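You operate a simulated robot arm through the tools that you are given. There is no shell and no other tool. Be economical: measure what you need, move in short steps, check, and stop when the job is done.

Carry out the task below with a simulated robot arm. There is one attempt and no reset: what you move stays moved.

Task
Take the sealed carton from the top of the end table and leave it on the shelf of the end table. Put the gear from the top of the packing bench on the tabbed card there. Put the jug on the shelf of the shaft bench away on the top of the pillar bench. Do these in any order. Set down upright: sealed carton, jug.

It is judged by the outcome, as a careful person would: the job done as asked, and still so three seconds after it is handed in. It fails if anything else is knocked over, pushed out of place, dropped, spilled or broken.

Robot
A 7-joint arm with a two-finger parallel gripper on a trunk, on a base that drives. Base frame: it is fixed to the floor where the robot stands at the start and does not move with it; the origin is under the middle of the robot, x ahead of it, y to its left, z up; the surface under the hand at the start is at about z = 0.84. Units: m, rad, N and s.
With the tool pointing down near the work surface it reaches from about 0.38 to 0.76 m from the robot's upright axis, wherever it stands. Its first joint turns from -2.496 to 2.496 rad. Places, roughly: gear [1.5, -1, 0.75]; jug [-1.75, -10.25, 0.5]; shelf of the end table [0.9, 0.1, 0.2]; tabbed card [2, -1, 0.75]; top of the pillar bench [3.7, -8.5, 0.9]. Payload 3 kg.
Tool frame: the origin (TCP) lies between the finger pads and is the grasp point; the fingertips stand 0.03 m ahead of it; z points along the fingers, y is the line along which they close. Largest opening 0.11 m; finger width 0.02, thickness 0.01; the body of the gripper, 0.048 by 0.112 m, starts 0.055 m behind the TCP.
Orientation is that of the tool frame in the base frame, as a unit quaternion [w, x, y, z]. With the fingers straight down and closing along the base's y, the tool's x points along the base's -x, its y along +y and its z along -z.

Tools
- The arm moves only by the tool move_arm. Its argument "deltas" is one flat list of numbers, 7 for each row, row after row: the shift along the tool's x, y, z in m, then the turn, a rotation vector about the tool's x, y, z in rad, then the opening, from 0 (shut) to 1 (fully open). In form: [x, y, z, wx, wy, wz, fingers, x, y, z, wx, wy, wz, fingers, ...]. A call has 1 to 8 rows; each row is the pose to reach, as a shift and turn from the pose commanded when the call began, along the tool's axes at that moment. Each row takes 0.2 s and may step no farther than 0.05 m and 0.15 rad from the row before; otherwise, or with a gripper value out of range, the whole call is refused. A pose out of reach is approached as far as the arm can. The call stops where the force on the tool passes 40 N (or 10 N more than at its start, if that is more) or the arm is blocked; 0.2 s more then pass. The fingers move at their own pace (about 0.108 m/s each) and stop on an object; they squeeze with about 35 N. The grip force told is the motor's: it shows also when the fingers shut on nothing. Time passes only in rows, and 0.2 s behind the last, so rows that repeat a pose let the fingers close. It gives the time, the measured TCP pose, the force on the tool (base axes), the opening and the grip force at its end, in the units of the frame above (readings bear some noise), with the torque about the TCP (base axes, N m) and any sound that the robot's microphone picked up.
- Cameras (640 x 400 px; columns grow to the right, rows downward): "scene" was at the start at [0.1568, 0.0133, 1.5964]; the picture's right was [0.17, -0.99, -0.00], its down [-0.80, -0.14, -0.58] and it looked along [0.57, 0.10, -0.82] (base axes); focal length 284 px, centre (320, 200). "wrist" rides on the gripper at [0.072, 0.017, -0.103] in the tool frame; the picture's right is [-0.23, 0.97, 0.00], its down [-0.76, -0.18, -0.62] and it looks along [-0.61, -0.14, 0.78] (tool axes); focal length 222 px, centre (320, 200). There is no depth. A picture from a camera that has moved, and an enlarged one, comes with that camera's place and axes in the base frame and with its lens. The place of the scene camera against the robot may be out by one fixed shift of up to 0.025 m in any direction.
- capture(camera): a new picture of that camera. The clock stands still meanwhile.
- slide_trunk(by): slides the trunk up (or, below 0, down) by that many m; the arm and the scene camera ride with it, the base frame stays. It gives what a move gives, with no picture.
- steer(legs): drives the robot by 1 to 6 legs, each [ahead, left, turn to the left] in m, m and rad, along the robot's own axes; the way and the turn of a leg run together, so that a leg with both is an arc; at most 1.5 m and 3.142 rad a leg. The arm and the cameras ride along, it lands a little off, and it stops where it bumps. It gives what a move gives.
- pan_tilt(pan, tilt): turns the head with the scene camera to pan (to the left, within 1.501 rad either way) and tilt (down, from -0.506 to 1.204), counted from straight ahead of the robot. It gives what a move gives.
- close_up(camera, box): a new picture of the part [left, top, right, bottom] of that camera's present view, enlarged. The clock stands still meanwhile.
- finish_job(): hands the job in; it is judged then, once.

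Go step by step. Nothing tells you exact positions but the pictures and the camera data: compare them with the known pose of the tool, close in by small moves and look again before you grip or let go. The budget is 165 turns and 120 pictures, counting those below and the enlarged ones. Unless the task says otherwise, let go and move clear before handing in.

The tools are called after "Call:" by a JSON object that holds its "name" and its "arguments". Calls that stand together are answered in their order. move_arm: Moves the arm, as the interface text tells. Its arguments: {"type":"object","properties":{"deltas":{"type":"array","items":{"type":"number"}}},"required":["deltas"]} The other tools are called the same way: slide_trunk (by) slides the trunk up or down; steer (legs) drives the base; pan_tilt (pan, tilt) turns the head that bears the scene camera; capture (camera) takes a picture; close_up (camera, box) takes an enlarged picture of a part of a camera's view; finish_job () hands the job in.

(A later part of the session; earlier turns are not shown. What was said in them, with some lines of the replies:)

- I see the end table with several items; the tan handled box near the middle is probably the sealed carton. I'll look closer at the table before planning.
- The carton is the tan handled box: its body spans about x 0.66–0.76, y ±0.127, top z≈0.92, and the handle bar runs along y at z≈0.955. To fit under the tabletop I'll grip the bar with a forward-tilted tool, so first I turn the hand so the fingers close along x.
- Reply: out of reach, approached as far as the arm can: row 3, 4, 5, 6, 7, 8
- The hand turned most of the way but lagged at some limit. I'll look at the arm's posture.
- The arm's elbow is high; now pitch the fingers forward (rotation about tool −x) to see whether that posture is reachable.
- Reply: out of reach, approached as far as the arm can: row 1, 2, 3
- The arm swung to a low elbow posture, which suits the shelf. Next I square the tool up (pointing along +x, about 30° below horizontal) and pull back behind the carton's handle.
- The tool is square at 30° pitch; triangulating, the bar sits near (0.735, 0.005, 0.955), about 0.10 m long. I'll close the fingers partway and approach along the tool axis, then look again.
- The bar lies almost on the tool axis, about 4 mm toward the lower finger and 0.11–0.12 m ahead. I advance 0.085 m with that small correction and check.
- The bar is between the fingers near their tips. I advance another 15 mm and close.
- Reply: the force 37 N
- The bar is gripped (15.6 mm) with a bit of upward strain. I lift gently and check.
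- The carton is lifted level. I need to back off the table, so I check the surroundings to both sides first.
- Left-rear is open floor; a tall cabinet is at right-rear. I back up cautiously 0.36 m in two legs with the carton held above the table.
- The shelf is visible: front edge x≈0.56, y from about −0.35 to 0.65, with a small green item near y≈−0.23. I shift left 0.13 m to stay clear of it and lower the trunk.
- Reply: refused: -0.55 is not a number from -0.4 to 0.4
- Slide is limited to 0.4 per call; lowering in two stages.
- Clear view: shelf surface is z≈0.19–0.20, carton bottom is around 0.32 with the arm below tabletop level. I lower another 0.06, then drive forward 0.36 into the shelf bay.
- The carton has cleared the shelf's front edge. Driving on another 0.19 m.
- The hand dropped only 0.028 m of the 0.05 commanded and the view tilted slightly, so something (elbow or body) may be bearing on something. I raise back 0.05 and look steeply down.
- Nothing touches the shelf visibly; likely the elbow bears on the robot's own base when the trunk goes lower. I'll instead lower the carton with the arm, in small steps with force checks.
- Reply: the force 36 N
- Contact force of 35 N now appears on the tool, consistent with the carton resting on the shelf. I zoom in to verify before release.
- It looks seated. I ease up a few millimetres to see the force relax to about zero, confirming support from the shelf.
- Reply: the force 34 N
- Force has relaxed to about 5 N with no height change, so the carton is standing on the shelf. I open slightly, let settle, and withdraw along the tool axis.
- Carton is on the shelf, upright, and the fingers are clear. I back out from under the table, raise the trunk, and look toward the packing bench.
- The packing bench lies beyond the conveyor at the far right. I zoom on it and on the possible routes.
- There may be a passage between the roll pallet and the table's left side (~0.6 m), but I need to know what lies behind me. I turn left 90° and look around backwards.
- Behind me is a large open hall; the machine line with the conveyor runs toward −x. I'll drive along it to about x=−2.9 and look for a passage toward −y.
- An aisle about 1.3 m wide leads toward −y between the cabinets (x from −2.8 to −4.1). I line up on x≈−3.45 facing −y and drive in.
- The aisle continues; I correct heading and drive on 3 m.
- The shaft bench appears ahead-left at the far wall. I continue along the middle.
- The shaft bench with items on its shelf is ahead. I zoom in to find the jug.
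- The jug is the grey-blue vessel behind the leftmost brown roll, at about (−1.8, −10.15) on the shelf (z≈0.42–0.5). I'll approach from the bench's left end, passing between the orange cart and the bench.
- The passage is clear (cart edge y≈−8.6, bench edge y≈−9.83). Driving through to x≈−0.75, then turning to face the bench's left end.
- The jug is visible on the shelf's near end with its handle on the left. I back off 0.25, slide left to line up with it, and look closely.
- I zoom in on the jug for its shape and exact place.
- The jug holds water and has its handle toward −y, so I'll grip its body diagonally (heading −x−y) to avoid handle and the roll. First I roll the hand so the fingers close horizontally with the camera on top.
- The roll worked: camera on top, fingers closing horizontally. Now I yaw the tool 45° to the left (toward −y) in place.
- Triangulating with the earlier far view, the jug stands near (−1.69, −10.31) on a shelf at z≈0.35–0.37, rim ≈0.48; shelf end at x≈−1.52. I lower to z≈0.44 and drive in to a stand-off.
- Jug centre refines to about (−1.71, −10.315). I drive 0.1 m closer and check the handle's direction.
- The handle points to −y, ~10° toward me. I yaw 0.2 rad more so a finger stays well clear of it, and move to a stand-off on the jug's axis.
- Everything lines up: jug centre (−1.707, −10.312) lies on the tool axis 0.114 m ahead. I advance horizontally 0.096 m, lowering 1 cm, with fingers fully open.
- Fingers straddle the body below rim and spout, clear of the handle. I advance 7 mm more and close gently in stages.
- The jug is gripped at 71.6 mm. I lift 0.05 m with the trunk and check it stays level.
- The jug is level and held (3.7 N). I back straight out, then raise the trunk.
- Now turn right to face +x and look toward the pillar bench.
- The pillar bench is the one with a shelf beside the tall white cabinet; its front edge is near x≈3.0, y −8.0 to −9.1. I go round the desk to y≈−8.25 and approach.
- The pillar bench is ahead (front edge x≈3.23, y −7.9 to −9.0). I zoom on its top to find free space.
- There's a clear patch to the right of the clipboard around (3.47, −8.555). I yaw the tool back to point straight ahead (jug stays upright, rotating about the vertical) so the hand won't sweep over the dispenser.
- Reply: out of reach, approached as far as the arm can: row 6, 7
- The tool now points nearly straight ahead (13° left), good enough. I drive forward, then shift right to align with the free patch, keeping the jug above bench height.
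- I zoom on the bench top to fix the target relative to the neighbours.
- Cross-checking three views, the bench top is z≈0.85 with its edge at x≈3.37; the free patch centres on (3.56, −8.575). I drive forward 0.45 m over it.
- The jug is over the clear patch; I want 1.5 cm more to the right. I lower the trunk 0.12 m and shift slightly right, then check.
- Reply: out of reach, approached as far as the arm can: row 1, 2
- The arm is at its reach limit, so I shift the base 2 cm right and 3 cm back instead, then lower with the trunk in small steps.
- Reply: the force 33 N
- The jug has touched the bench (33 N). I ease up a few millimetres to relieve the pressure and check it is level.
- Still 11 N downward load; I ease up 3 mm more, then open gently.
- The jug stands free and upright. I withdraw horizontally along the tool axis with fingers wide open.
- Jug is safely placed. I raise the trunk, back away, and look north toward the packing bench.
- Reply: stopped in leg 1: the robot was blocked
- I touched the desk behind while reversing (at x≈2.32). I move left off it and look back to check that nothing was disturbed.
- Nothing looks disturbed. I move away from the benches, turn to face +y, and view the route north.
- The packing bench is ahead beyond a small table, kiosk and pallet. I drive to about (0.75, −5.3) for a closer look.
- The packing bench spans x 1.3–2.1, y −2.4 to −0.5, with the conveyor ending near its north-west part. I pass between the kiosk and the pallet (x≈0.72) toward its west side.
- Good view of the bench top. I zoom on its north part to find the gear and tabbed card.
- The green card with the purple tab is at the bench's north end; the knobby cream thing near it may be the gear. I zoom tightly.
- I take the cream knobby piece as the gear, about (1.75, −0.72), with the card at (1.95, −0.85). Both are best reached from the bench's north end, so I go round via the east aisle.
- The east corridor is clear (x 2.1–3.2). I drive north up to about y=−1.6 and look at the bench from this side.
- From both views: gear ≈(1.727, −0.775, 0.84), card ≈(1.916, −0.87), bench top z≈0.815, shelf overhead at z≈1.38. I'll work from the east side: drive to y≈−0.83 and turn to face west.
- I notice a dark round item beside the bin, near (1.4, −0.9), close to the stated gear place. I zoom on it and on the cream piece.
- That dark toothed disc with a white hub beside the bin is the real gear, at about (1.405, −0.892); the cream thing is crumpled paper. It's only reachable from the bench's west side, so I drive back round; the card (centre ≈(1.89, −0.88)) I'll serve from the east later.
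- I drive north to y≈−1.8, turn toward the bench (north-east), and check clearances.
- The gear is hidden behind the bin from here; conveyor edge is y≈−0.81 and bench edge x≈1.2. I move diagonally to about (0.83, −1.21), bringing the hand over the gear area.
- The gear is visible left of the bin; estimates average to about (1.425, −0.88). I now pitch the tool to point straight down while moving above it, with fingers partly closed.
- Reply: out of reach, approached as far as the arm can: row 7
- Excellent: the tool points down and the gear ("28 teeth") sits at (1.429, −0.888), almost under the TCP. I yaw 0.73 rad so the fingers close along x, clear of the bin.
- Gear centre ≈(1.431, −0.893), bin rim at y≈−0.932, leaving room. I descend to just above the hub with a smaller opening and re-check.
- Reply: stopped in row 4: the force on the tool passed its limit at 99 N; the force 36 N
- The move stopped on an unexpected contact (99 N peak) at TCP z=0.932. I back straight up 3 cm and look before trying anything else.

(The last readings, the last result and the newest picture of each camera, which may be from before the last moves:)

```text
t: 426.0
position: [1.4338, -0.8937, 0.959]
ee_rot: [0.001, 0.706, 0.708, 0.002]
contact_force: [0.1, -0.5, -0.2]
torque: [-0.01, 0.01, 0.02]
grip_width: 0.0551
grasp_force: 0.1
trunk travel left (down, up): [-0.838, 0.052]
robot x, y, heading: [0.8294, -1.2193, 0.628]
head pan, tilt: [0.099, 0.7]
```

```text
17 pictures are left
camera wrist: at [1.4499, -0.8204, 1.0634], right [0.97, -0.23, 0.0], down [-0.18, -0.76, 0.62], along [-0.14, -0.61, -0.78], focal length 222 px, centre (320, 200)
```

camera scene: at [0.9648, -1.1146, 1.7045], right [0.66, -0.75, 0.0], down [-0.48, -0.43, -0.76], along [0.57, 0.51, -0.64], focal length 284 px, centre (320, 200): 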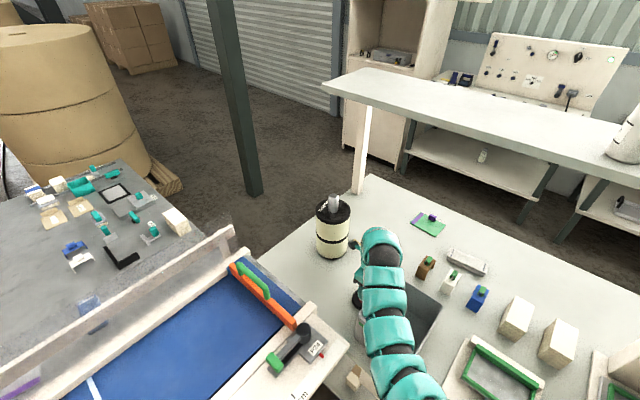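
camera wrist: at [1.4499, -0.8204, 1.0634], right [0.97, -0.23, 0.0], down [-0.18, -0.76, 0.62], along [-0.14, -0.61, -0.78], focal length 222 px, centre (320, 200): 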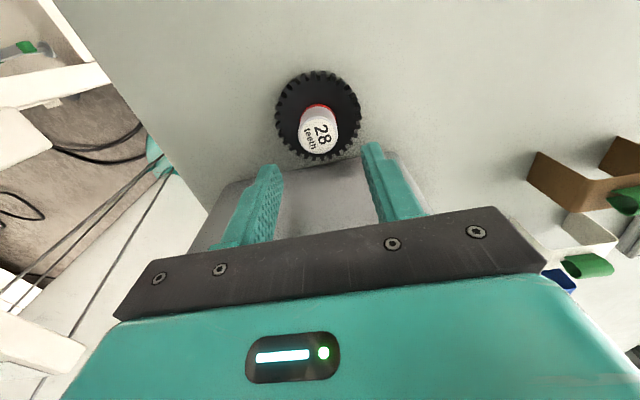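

Force cleared and nothing moved; the gear's hub top is actually near z≈0.92, so less depth is needed. The hand's south side likely touched the bin rim, so I lean the hand 0.2 rad north, shift 1 cm north, and descend slowly.

Call:
{"name": "move_arm", "arguments": {"deltas": [0.006, 0, 0, 0, -0.1, 0, 0.5, 0.011, 0, 0, 0, -0.2, 0, 0.5, 0.011, 0, 0.01, 0, -0.2, 0, 0.5, 0.011, 0, 0.018, 0, -0.2, 0, 0.5, 0.011, 0, 0.026, 0, -0.2, 0, 0.5, 0.011, 0, 0.033, 0, -0.2, 0, 0.5]}}

Call:
{"name": "capture", "arguments": {"camera": "wrist"}}

```text
t: 427.4
position: [1.4345, -0.8829, 0.9266]
ee_rot: [0.071, 0.704, 0.703, -0.069]
contact_force: [0.0, 0.2, 1.2]
torque: [0.0, -0.02, 0.02]
grip_width: 0.055
grasp_force: 0.1
trunk travel left (down, up): [-0.838, 0.052]
robot x, y, heading: [0.833, -1.2199, 0.626]
head pan, tilt: [0.099, 0.7]
```

```text
16 pictures are left
camera wrist: at [1.4507, -0.7906, 1.0142], right [0.97, -0.22, 0.05], down [-0.18, -0.62, 0.76], along [-0.14, -0.75, -0.65], focal length 222 px, centre (320, 200)
```

wrist: 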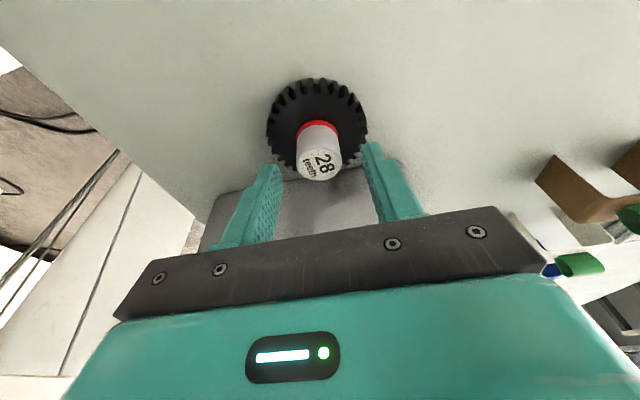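

No contact now. The hub top is at about z=0.90, y=−0.887, centred between the fingers; I descend 26 mm more slowly, then check force.

Call:
{"name": "move_arm", "arguments": {"deltas": [0.0013, 0, 0.0064, 0, 0, 0, 0.5, 0.0026, 0, 0.0128, 0, 0, 0, 0.5, 0.0039, 0, 0.0191, 0, 0, 0, 0.5, 0.0052, 0, 0.0255, 0, 0, 0, 0.5]}}

Call:
{"name": "capture", "arguments": {"camera": "wrist"}}

```text
t: 428.4
position: [1.4337, -0.8806, 0.906]
ee_rot: [0.073, 0.704, 0.704, -0.063]
contact_force: [0.1, -3.4, 35.8]
torque: [0.02, 1.0, 0.1]
grip_width: 0.0548
grasp_force: 0.0
trunk travel left (down, up): [-0.838, 0.052]
robot x, y, heading: [0.8307, -1.2169, 0.626]
head pan, tilt: [0.099, 0.7]
```

```text
15 pictures are left
camera wrist: at [1.4498, -0.7895, 0.9932], right [0.97, -0.22, 0.05], down [-0.19, -0.63, 0.76], along [-0.13, -0.75, -0.65], focal length 222 px, centre (320, 200)
```

wrist: 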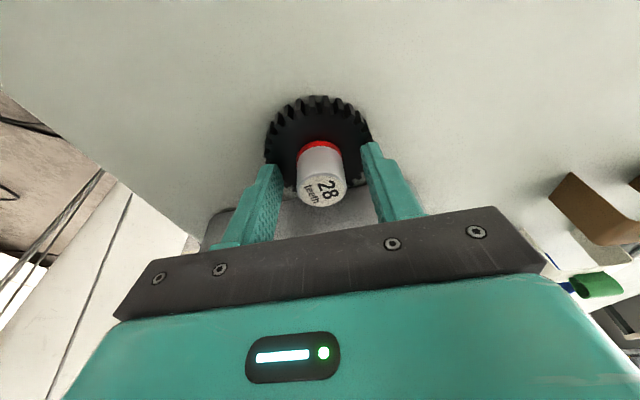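

The left fingertip rests on the gear's disc (≈36 N), so the fingers are fully down around the hub. I raise 4 mm and close on the hub.

Call:
{"name": "move_arm", "arguments": {"deltas": [-0.0008, 0, -0.004, 0, 0, 0, 0.5, -0.0008, 0, -0.004, 0, 0, 0, 0.35, -0.0008, 0, -0.004, 0, 0, 0, 0.28, -0.0008, 0, -0.004, 0, 0, 0, 0.1, -0.0008, 0, -0.004, 0, 0, 0, 0.0, -0.0008, 0, -0.004, 0, 0, 0, 0.0]}}

Call:
{"name": "capture", "arguments": {"camera": "wrist"}}

```text
t: 429.8
position: [1.4324, -0.8834, 0.9054]
ee_rot: [0.072, 0.704, 0.703, -0.068]
contact_force: [1.4, -0.5, 17.6]
torque: [0.04, 0.5, -0.02]
grip_width: 0.0291
grasp_force: 35.3
trunk travel left (down, up): [-0.838, 0.052]
robot x, y, heading: [0.837, -1.2212, 0.626]
head pan, tilt: [0.099, 0.7]
```

```text
14 pictures are left
camera wrist: at [1.4493, -0.7909, 0.993], right [0.97, -0.22, 0.05], down [-0.18, -0.62, 0.76], along [-0.14, -0.75, -0.65], focal length 222 px, centre (320, 200)
```

wrist: 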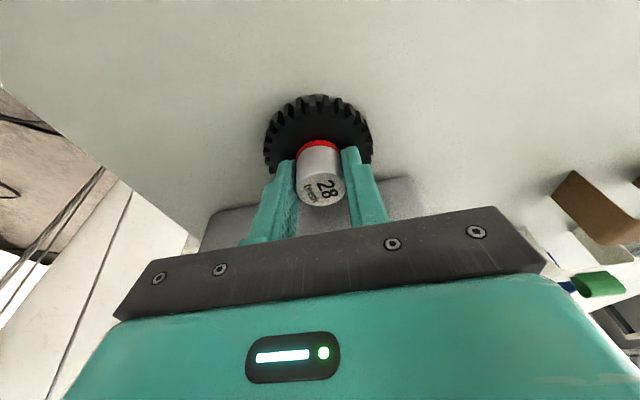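

The hub is gripped (29 mm). I lift straight up with the trunk 0.05 m and check.

Call:
{"name": "slide_trunk", "arguments": {"by": 0.05}}

Call:
{"name": "capture", "arguments": {"camera": "wrist"}}

```text
t: 430.7
position: [1.4339, -0.8816, 0.9544]
ee_rot: [0.072, 0.703, 0.704, -0.067]
contact_force: [1.1, -0.3, -1.1]
torque: [0.03, 0.0, 0.01]
grip_width: 0.0288
grasp_force: 34.2
trunk travel left (down, up): [-0.888, 0.002]
robot x, y, heading: [0.829, -1.2235, 0.627]
head pan, tilt: [0.099, 0.7]
```

```text
13 pictures are left
camera wrist: at [1.4498, -0.7899, 1.0417], right [0.97, -0.22, 0.05], down [-0.18, -0.62, 0.76], along [-0.14, -0.75, -0.65], focal length 222 px, centre (320, 200)
```

wrist: 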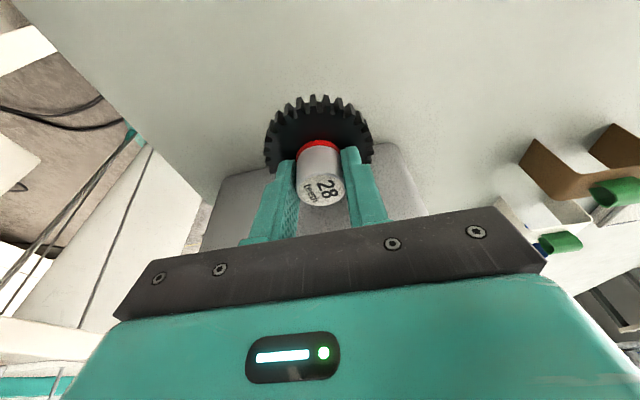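

The gear is up and steady. I raise it another 0.13 m with the arm for clearance, then retrace the path away from the bench.

Call:
{"name": "move_arm", "arguments": {"deltas": [-0.0065, 0, -0.032, 0, 0, 0, 0, -0.013, 0, -0.064, 0, 0, 0, 0, -0.0195, 0, -0.0955, 0, 0, 0, 0, -0.026, 0, -0.127, 0, 0, 0, 0]}}

Call:
{"name": "steer", "arguments": {"legs": [[-0.42, -0.455, 0]]}}

Call:
{"name": "capture", "arguments": {"camera": "scene"}}

```text
t: 431.7
position: [1.4325, -0.8852, 1.0836]
ee_rot: [0.072, 0.704, 0.704, -0.067]
contact_force: [0.9, 0.0, -1.7]
torque: [0.01, 0.0, -0.02]
grip_width: 0.0291
grasp_force: 35.3
trunk travel left (down, up): [-0.888, 0.002]
robot x, y, heading: [0.8324, -1.2228, 0.629]
head pan, tilt: [0.099, 0.7]
```

```text
t: 435.2
position: [1.355, -1.5018, 1.0837]
ee_rot: [0.072, 0.703, 0.704, -0.068]
contact_force: [-0.6, -0.2, -1.8]
torque: [0.0, 0.01, -0.03]
grip_width: 0.0287
grasp_force: 34.7
trunk travel left (down, up): [-0.888, 0.002]
robot x, y, heading: [0.7505, -1.8318, 0.63]
head pan, tilt: [0.099, 0.7]
```

```text
12 pictures are left
camera scene: at [0.8857, -1.7322, 1.7546], right [0.66, -0.75, 0.0], down [-0.48, -0.43, -0.77], along [0.57, 0.51, -0.64], focal length 284 px, centre (320, 200)
```

scene: 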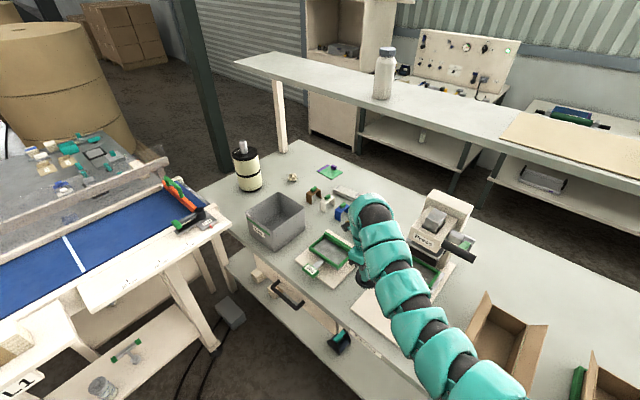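

All is in order. I turn north and retrace the route south, then around to the east aisle.

Call:
{"name": "steer", "arguments": {"legs": [[0, 0, 0.941], [-1.4, 0, 0], [-1.6, 0, 0]]}}

```text
refused: -1.6 is not a number from -1.5 to 1.5
```

Call:
{"name": "steer", "arguments": {"legs": [[0, 0, 0.941], [-1.4, 0, 0], [-1.0, 0, 0]]}}

```text
t: 449.3
position: [0.8078, -3.5219, 1.0834]
ee_rot: [0.094, 0.32, 0.942, -0.029]
contact_force: [-0.4, -0.9, -2.1]
torque: [0.03, -0.03, -0.01]
grip_width: 0.0287
grasp_force: 35.2
trunk travel left (down, up): [-0.888, 0.002]
robot x, y, heading: [0.7074, -4.201, 1.541]
head pan, tilt: [0.099, 0.7]
```

Call:
{"name": "steer", "arguments": {"legs": [[-1.1, 0, 0.03], [-1.1, 0, 0], [0, -1.0, 0], [0, -1.0, 0]]}}

```text
t: 469.9
position: [2.8174, -5.6084, 1.0831]
ee_rot: [0.095, 0.274, 0.957, -0.024]
contact_force: [-0.4, -1.0, -1.7]
torque: [0.03, 0.05, -0.01]
grip_width: 0.0287
grasp_force: 35.2
trunk travel left (down, up): [-0.888, 0.002]
robot x, y, heading: [2.7811, -6.3003, 1.641]
head pan, tilt: [0.099, 0.7]
```

Call:
{"name": "steer", "arguments": {"legs": [[0, 0.09, -0.07], [1.4, 0, 0], [1.4, 0, 0]]}}

```text
t: 483.9
position: [2.9127, -2.8657, 1.0831]
ee_rot: [0.094, 0.334, 0.937, -0.031]
contact_force: [0.7, -0.1, -1.2]
torque: [0.0, 0.0, -0.01]
grip_width: 0.0286
grasp_force: 34.6
trunk travel left (down, up): [-0.888, 0.002]
robot x, y, heading: [2.791, -3.5468, 1.51]
head pan, tilt: [0.099, 0.7]
```

Call:
{"name": "steer", "arguments": {"legs": [[0.3, 0.1, 0.06], [1.2, 0, 0], [1.15, 0, 0]]}}

```text
t: 497.2
position: [2.6262, -0.1992, 1.0821]
ee_rot: [0.096, 0.27, 0.958, -0.025]
contact_force: [0.1, -0.6, -1.6]
torque: [0.01, 0.0, -0.01]
grip_width: 0.0285
grasp_force: 34.8
trunk travel left (down, up): [-0.888, 0.002]
robot x, y, heading: [2.5995, -0.8854, 1.653]
head pan, tilt: [0.099, 0.7]
```

I shift a little east for clearance from the shelf post, then turn to face west.

Call:
{"name": "steer", "arguments": {"legs": [[0, -0.14, 0], [0, 0, 1.488]]}}

Call:
{"name": "pan_tilt", "arguments": {"pan": 0.0, "tilt": 0.65}}

Call:
{"name": "capture", "arguments": {"camera": "scene"}}

```text
t: 502.2
position: [2.0481, -0.7991, 1.0835]
ee_rot: [0.086, -0.456, 0.885, 0.048]
contact_force: [0.0, -0.2, -1.8]
torque: [0.02, -0.01, -0.01]
grip_width: 0.0284
grasp_force: 35.2
trunk travel left (down, up): [-0.888, 0.002]
robot x, y, heading: [2.7323, -0.8747, -3.133]
head pan, tilt: [0.099, 0.7]
```

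```text
t: 502.9
position: [2.048, -0.7983, 1.0827]
ee_rot: [0.087, -0.455, 0.885, 0.047]
contact_force: [0.2, -0.2, -0.3]
torque: [0.02, 0.02, -0.04]
grip_width: 0.0284
grasp_force: 34.6
trunk travel left (down, up): [-0.888, 0.002]
robot x, y, heading: [2.7325, -0.8789, -3.133]
head pan, tilt: [0.0, 0.649]
```

```text
11 pictures are left
camera scene: at [2.5713, -0.8766, 1.7589], right [-0.01, 1.0, 0.0], down [0.6, 0.0, -0.8], along [-0.8, -0.01, -0.6], focal length 284 px, centre (320, 200)
```

scene: 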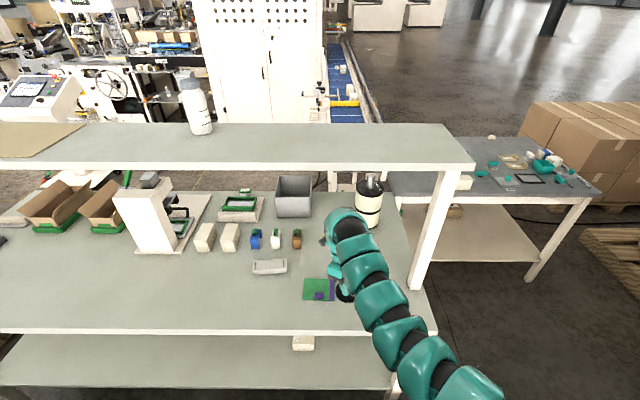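

The card is clear to the left of the hand; centre ≈(1.90, −0.886), tab on its near side. I lower 0.10 m and drive so that the gear hovers at about (1.88, −0.86), beside the tab.

Call:
{"name": "slide_trunk", "arguments": {"by": -0.1}}

Call:
{"name": "steer", "arguments": {"legs": [[0.165, 0.065, -0.008]]}}

Call:
{"name": "capture", "arguments": {"camera": "wrist"}}

Call:
{"name": "close_up", "arguments": {"camera": "scene", "box": [260, 230, 420, 350]}}

```text
t: 504.2
position: [2.0482, -0.7996, 0.9838]
ee_rot: [0.087, -0.456, 0.885, 0.047]
contact_force: [0.3, 0.3, -0.9]
torque: [0.03, 0.01, -0.01]
grip_width: 0.0286
grasp_force: 34.7
trunk travel left (down, up): [-0.788, 0.102]
robot x, y, heading: [2.7331, -0.8787, -3.141]
head pan, tilt: [0.0, 0.649]
```

```text
t: 505.7
position: [1.8843, -0.8614, 0.9836]
ee_rot: [0.088, -0.452, 0.886, 0.047]
contact_force: [0.3, 0.1, -1.9]
torque: [-0.04, 0.01, -0.04]
grip_width: 0.0286
grasp_force: 35.1
trunk travel left (down, up): [-0.788, 0.102]
robot x, y, heading: [2.5733, -0.9451, 3.141]
head pan, tilt: [0.0, 0.649]
```

```text
10 pictures are left
camera wrist: at [1.8172, -0.9243, 1.07], right [-0.66, 0.75, 0.05], down [0.51, 0.4, 0.76], along [0.55, 0.53, -0.65], focal length 222 px, centre (320, 200)
```

wrist: 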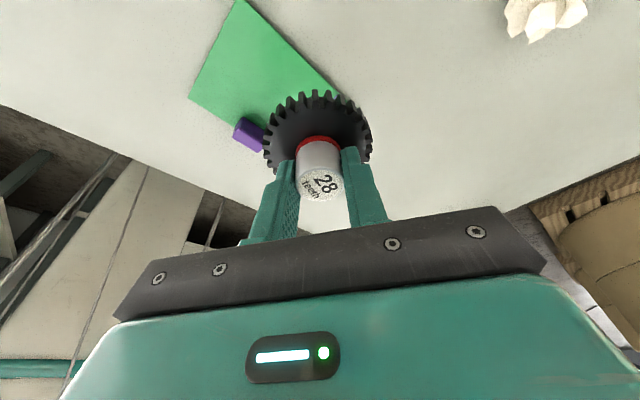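

```text
3.33 times, centred on (340, 290) of scene
camera zoom: at [2.4055, -0.9425, 1.6588], right [0.0, 1.0, 0.0], down [0.61, 0.0, -0.8], along [-0.8, 0.0, -0.61], focal length 948 px, centre (253, -100)
```

zoom: 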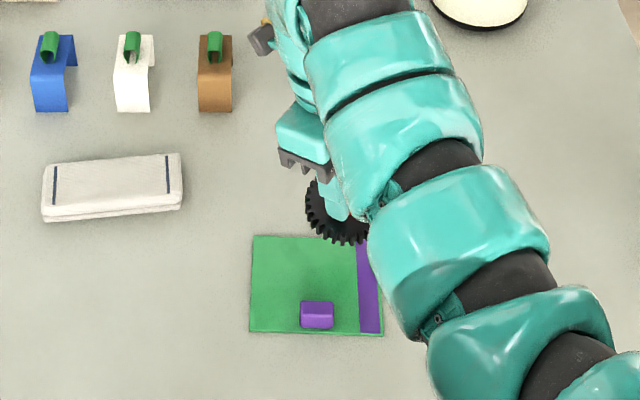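

Refined: card spans x 1.87–1.97, y −0.943 to −0.826, tab at x≈1.94–1.97. The gear centre should go to about (1.897, −0.885); I shift there and descend to 2 cm above.

Call:
{"name": "move_arm", "arguments": {"deltas": [0.0092, -0.0082, 0.0171, 0, 0, 0, 0, 0.0185, -0.0163, 0.0343, 0, 0, 0, 0, 0.0277, -0.0245, 0.0514, 0, 0, 0, 0]}}

Call:
{"name": "capture", "arguments": {"camera": "wrist"}}

Call:
{"name": "close_up", "arguments": {"camera": "scene", "box": [260, 230, 420, 350]}}

```text
t: 506.5
position: [1.8945, -0.89, 0.9255]
ee_rot: [0.087, -0.452, 0.887, 0.048]
contact_force: [-0.5, 0.0, -0.3]
torque: [0.01, 0.02, 0.02]
grip_width: 0.0285
grasp_force: 35.3
trunk travel left (down, up): [-0.788, 0.102]
robot x, y, heading: [2.5683, -0.9466, 3.141]
head pan, tilt: [0.0, 0.649]
```

```text
8 pictures are left
camera wrist: at [1.8279, -0.9531, 1.0141], right [-0.66, 0.75, 0.05], down [0.51, 0.4, 0.76], along [0.55, 0.53, -0.65], focal length 222 px, centre (320, 200)
```

wrist: 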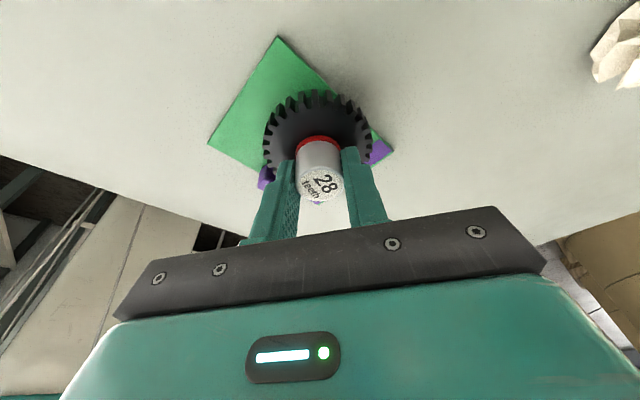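

```text
3.33 times, centred on (340, 290) of scene
camera zoom: at [2.4067, -0.9423, 1.6589], right [0.0, 1.0, 0.0], down [0.6, 0.0, -0.8], along [-0.8, 0.0, -0.6], focal length 948 px, centre (253, -100)
```

zoom: 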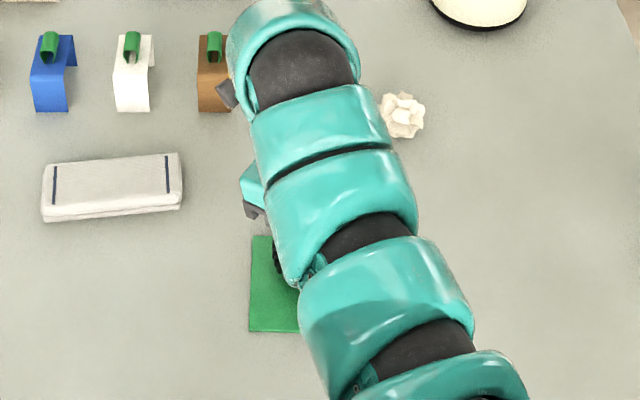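

The gear hovers over the card, just west of the tab. I nudge 5 mm west and lower gently until contact.

Call:
{"name": "move_arm", "arguments": {"deltas": [0.0032, 0.003, 0.004, 0, 0, 0, 0, 0.0045, 0.004, 0.009, 0, 0, 0, 0, 0.0055, 0.004, 0.013, 0, 0, 0, 0, 0.0064, 0.004, 0.017, 0, 0, 0, 0]}}

```text
t: 507.5
position: [1.889, -0.8896, 0.9113]
ee_rot: [0.085, -0.453, 0.886, 0.049]
contact_force: [1.0, 1.0, 24.4]
torque: [0.5, -0.76, 0.0]
grip_width: 0.0287
grasp_force: 34.7
trunk travel left (down, up): [-0.788, 0.102]
robot x, y, heading: [2.5697, -0.9393, 3.139]
head pan, tilt: [0.0, 0.649]
```

Contact at nearly the expected height, but loaded toward the east side. I check for the tab before releasing.

Call:
{"name": "capture", "arguments": {"camera": "wrist"}}

Call:
{"name": "close_up", "arguments": {"camera": "wrist", "box": [200, 50, 440, 220]}}

```text
6 pictures are left
camera wrist: at [1.8228, -0.9518, 0.9996], right [-0.66, 0.75, 0.05], down [0.52, 0.4, 0.76], along [0.55, 0.53, -0.65], focal length 222 px, centre (320, 200)
```

wrist: 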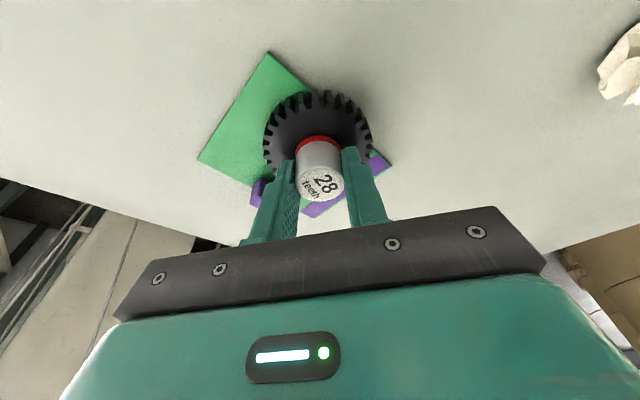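

```text
2.35 times, centred on (320, 135) of wrist
camera zoom: at [1.8228, -0.9518, 0.9996], right [-0.66, 0.75, 0.05], down [0.52, 0.4, 0.76], along [0.55, 0.53, -0.65], focal length 523 px, centre (320, 353)
```

zoom: 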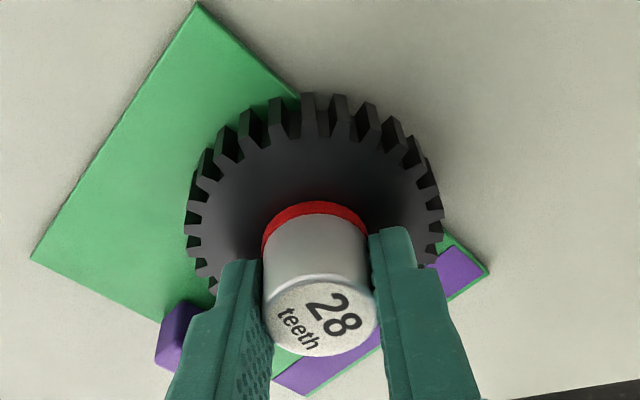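

The east-side loading is just because the card carries that side; the tab is clear of the disc, and the gear's centre lies well on the card. I relieve the pressure, open slightly, and rise straight up.

Call:
{"name": "move_arm", "arguments": {"deltas": [-0.0005, 0, -0.0025, 0, 0, 0, 0, -0.0005, 0, -0.0025, 0, 0, 0, 0.3, -0.0005, 0, -0.0025, 0, 0, 0, 0.42, -0.0005, 0, -0.0025, 0, 0, 0, 0.42, -0.004, 0, -0.02, 0, 0, 0, 0.42, -0.01, 0, -0.05, 0, 0, 0, 0.42, -0.018, 0, -0.09, 0, 0, 0, 0.42]}}

Call:
{"name": "capture", "arguments": {"camera": "wrist"}}

```text
t: 509.1
position: [1.8893, -0.8907, 1.0025]
ee_rot: [0.087, -0.453, 0.886, 0.048]
contact_force: [-0.7, 0.1, -1.2]
torque: [0.02, 0.0, 0.0]
grip_width: 0.0459
grasp_force: 0.2
trunk travel left (down, up): [-0.788, 0.102]
robot x, y, heading: [2.57, -0.9446, -3.138]
head pan, tilt: [0.0, 0.649]
```

```text
4 pictures are left
camera wrist: at [1.8224, -0.9545, 1.0897], right [-0.66, 0.75, 0.05], down [0.51, 0.4, 0.76], along [0.55, 0.53, -0.65], focal length 222 px, centre (320, 200)
```

wrist: 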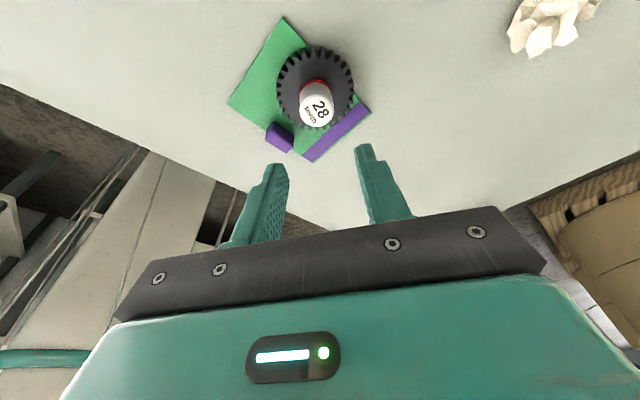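

The gear rests on the card, clear of the tab. I back the robot away from the bench and take a last look.

Call:
{"name": "steer", "arguments": {"legs": [[-0.2, 0, 0]]}}

Call:
{"name": "close_up", "arguments": {"camera": "scene", "box": [240, 170, 440, 330]}}

```text
t: 510.7
position: [2.0884, -0.886, 1.0009]
ee_rot: [0.086, -0.447, 0.889, 0.047]
contact_force: [0.1, -0.1, 0.9]
torque: [0.01, -0.01, 0.02]
grip_width: 0.0461
grasp_force: 0.1
trunk travel left (down, up): [-0.788, 0.102]
robot x, y, heading: [2.7663, -0.9427, 3.128]
head pan, tilt: [0.0, 0.649]
```

```text
2.50 times, centred on (340, 250) of scene
camera zoom: at [2.6061, -0.9412, 1.6591], right [0.01, 1.0, 0.0], down [0.6, -0.01, -0.8], along [-0.8, 0.01, -0.6], focal length 711 px, centre (270, 75)
```

zoom: 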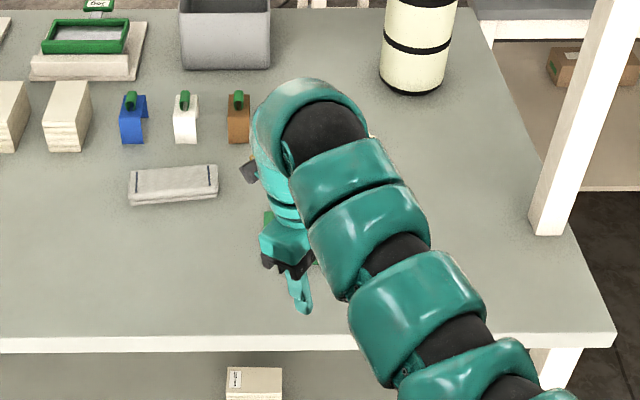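

Everything around is undisturbed and the hand is clear of the gear; all three jobs are done, so I hand in.

Call:
{"name": "finish_job", "arguments": {}}

```text
The job is handed in.
```

I did all three jobs and handed in. I can't see how it was judged.

- **Carton:** it stands upright on the shelf of the end table.
- **Jug:** it stands upright, water still in it, on the top of the pillar bench.
- **Gear:** it lies on the tabbed card on the packing bench, clear of the tab. Its centre is on the card, but it overhangs the west edge by about 1.5 cm.

Two unplanned contacts happened:

- **Desk near the pillar bench:** the robot bumped it while reversing.
- **Picking up the gear:** the hand stopped on a hard contact (99 N peak), probably with the rim of the bin beside it.

I saw nothing moved or knocked over in the pictures after either one, though the near side of the desk was out of view.
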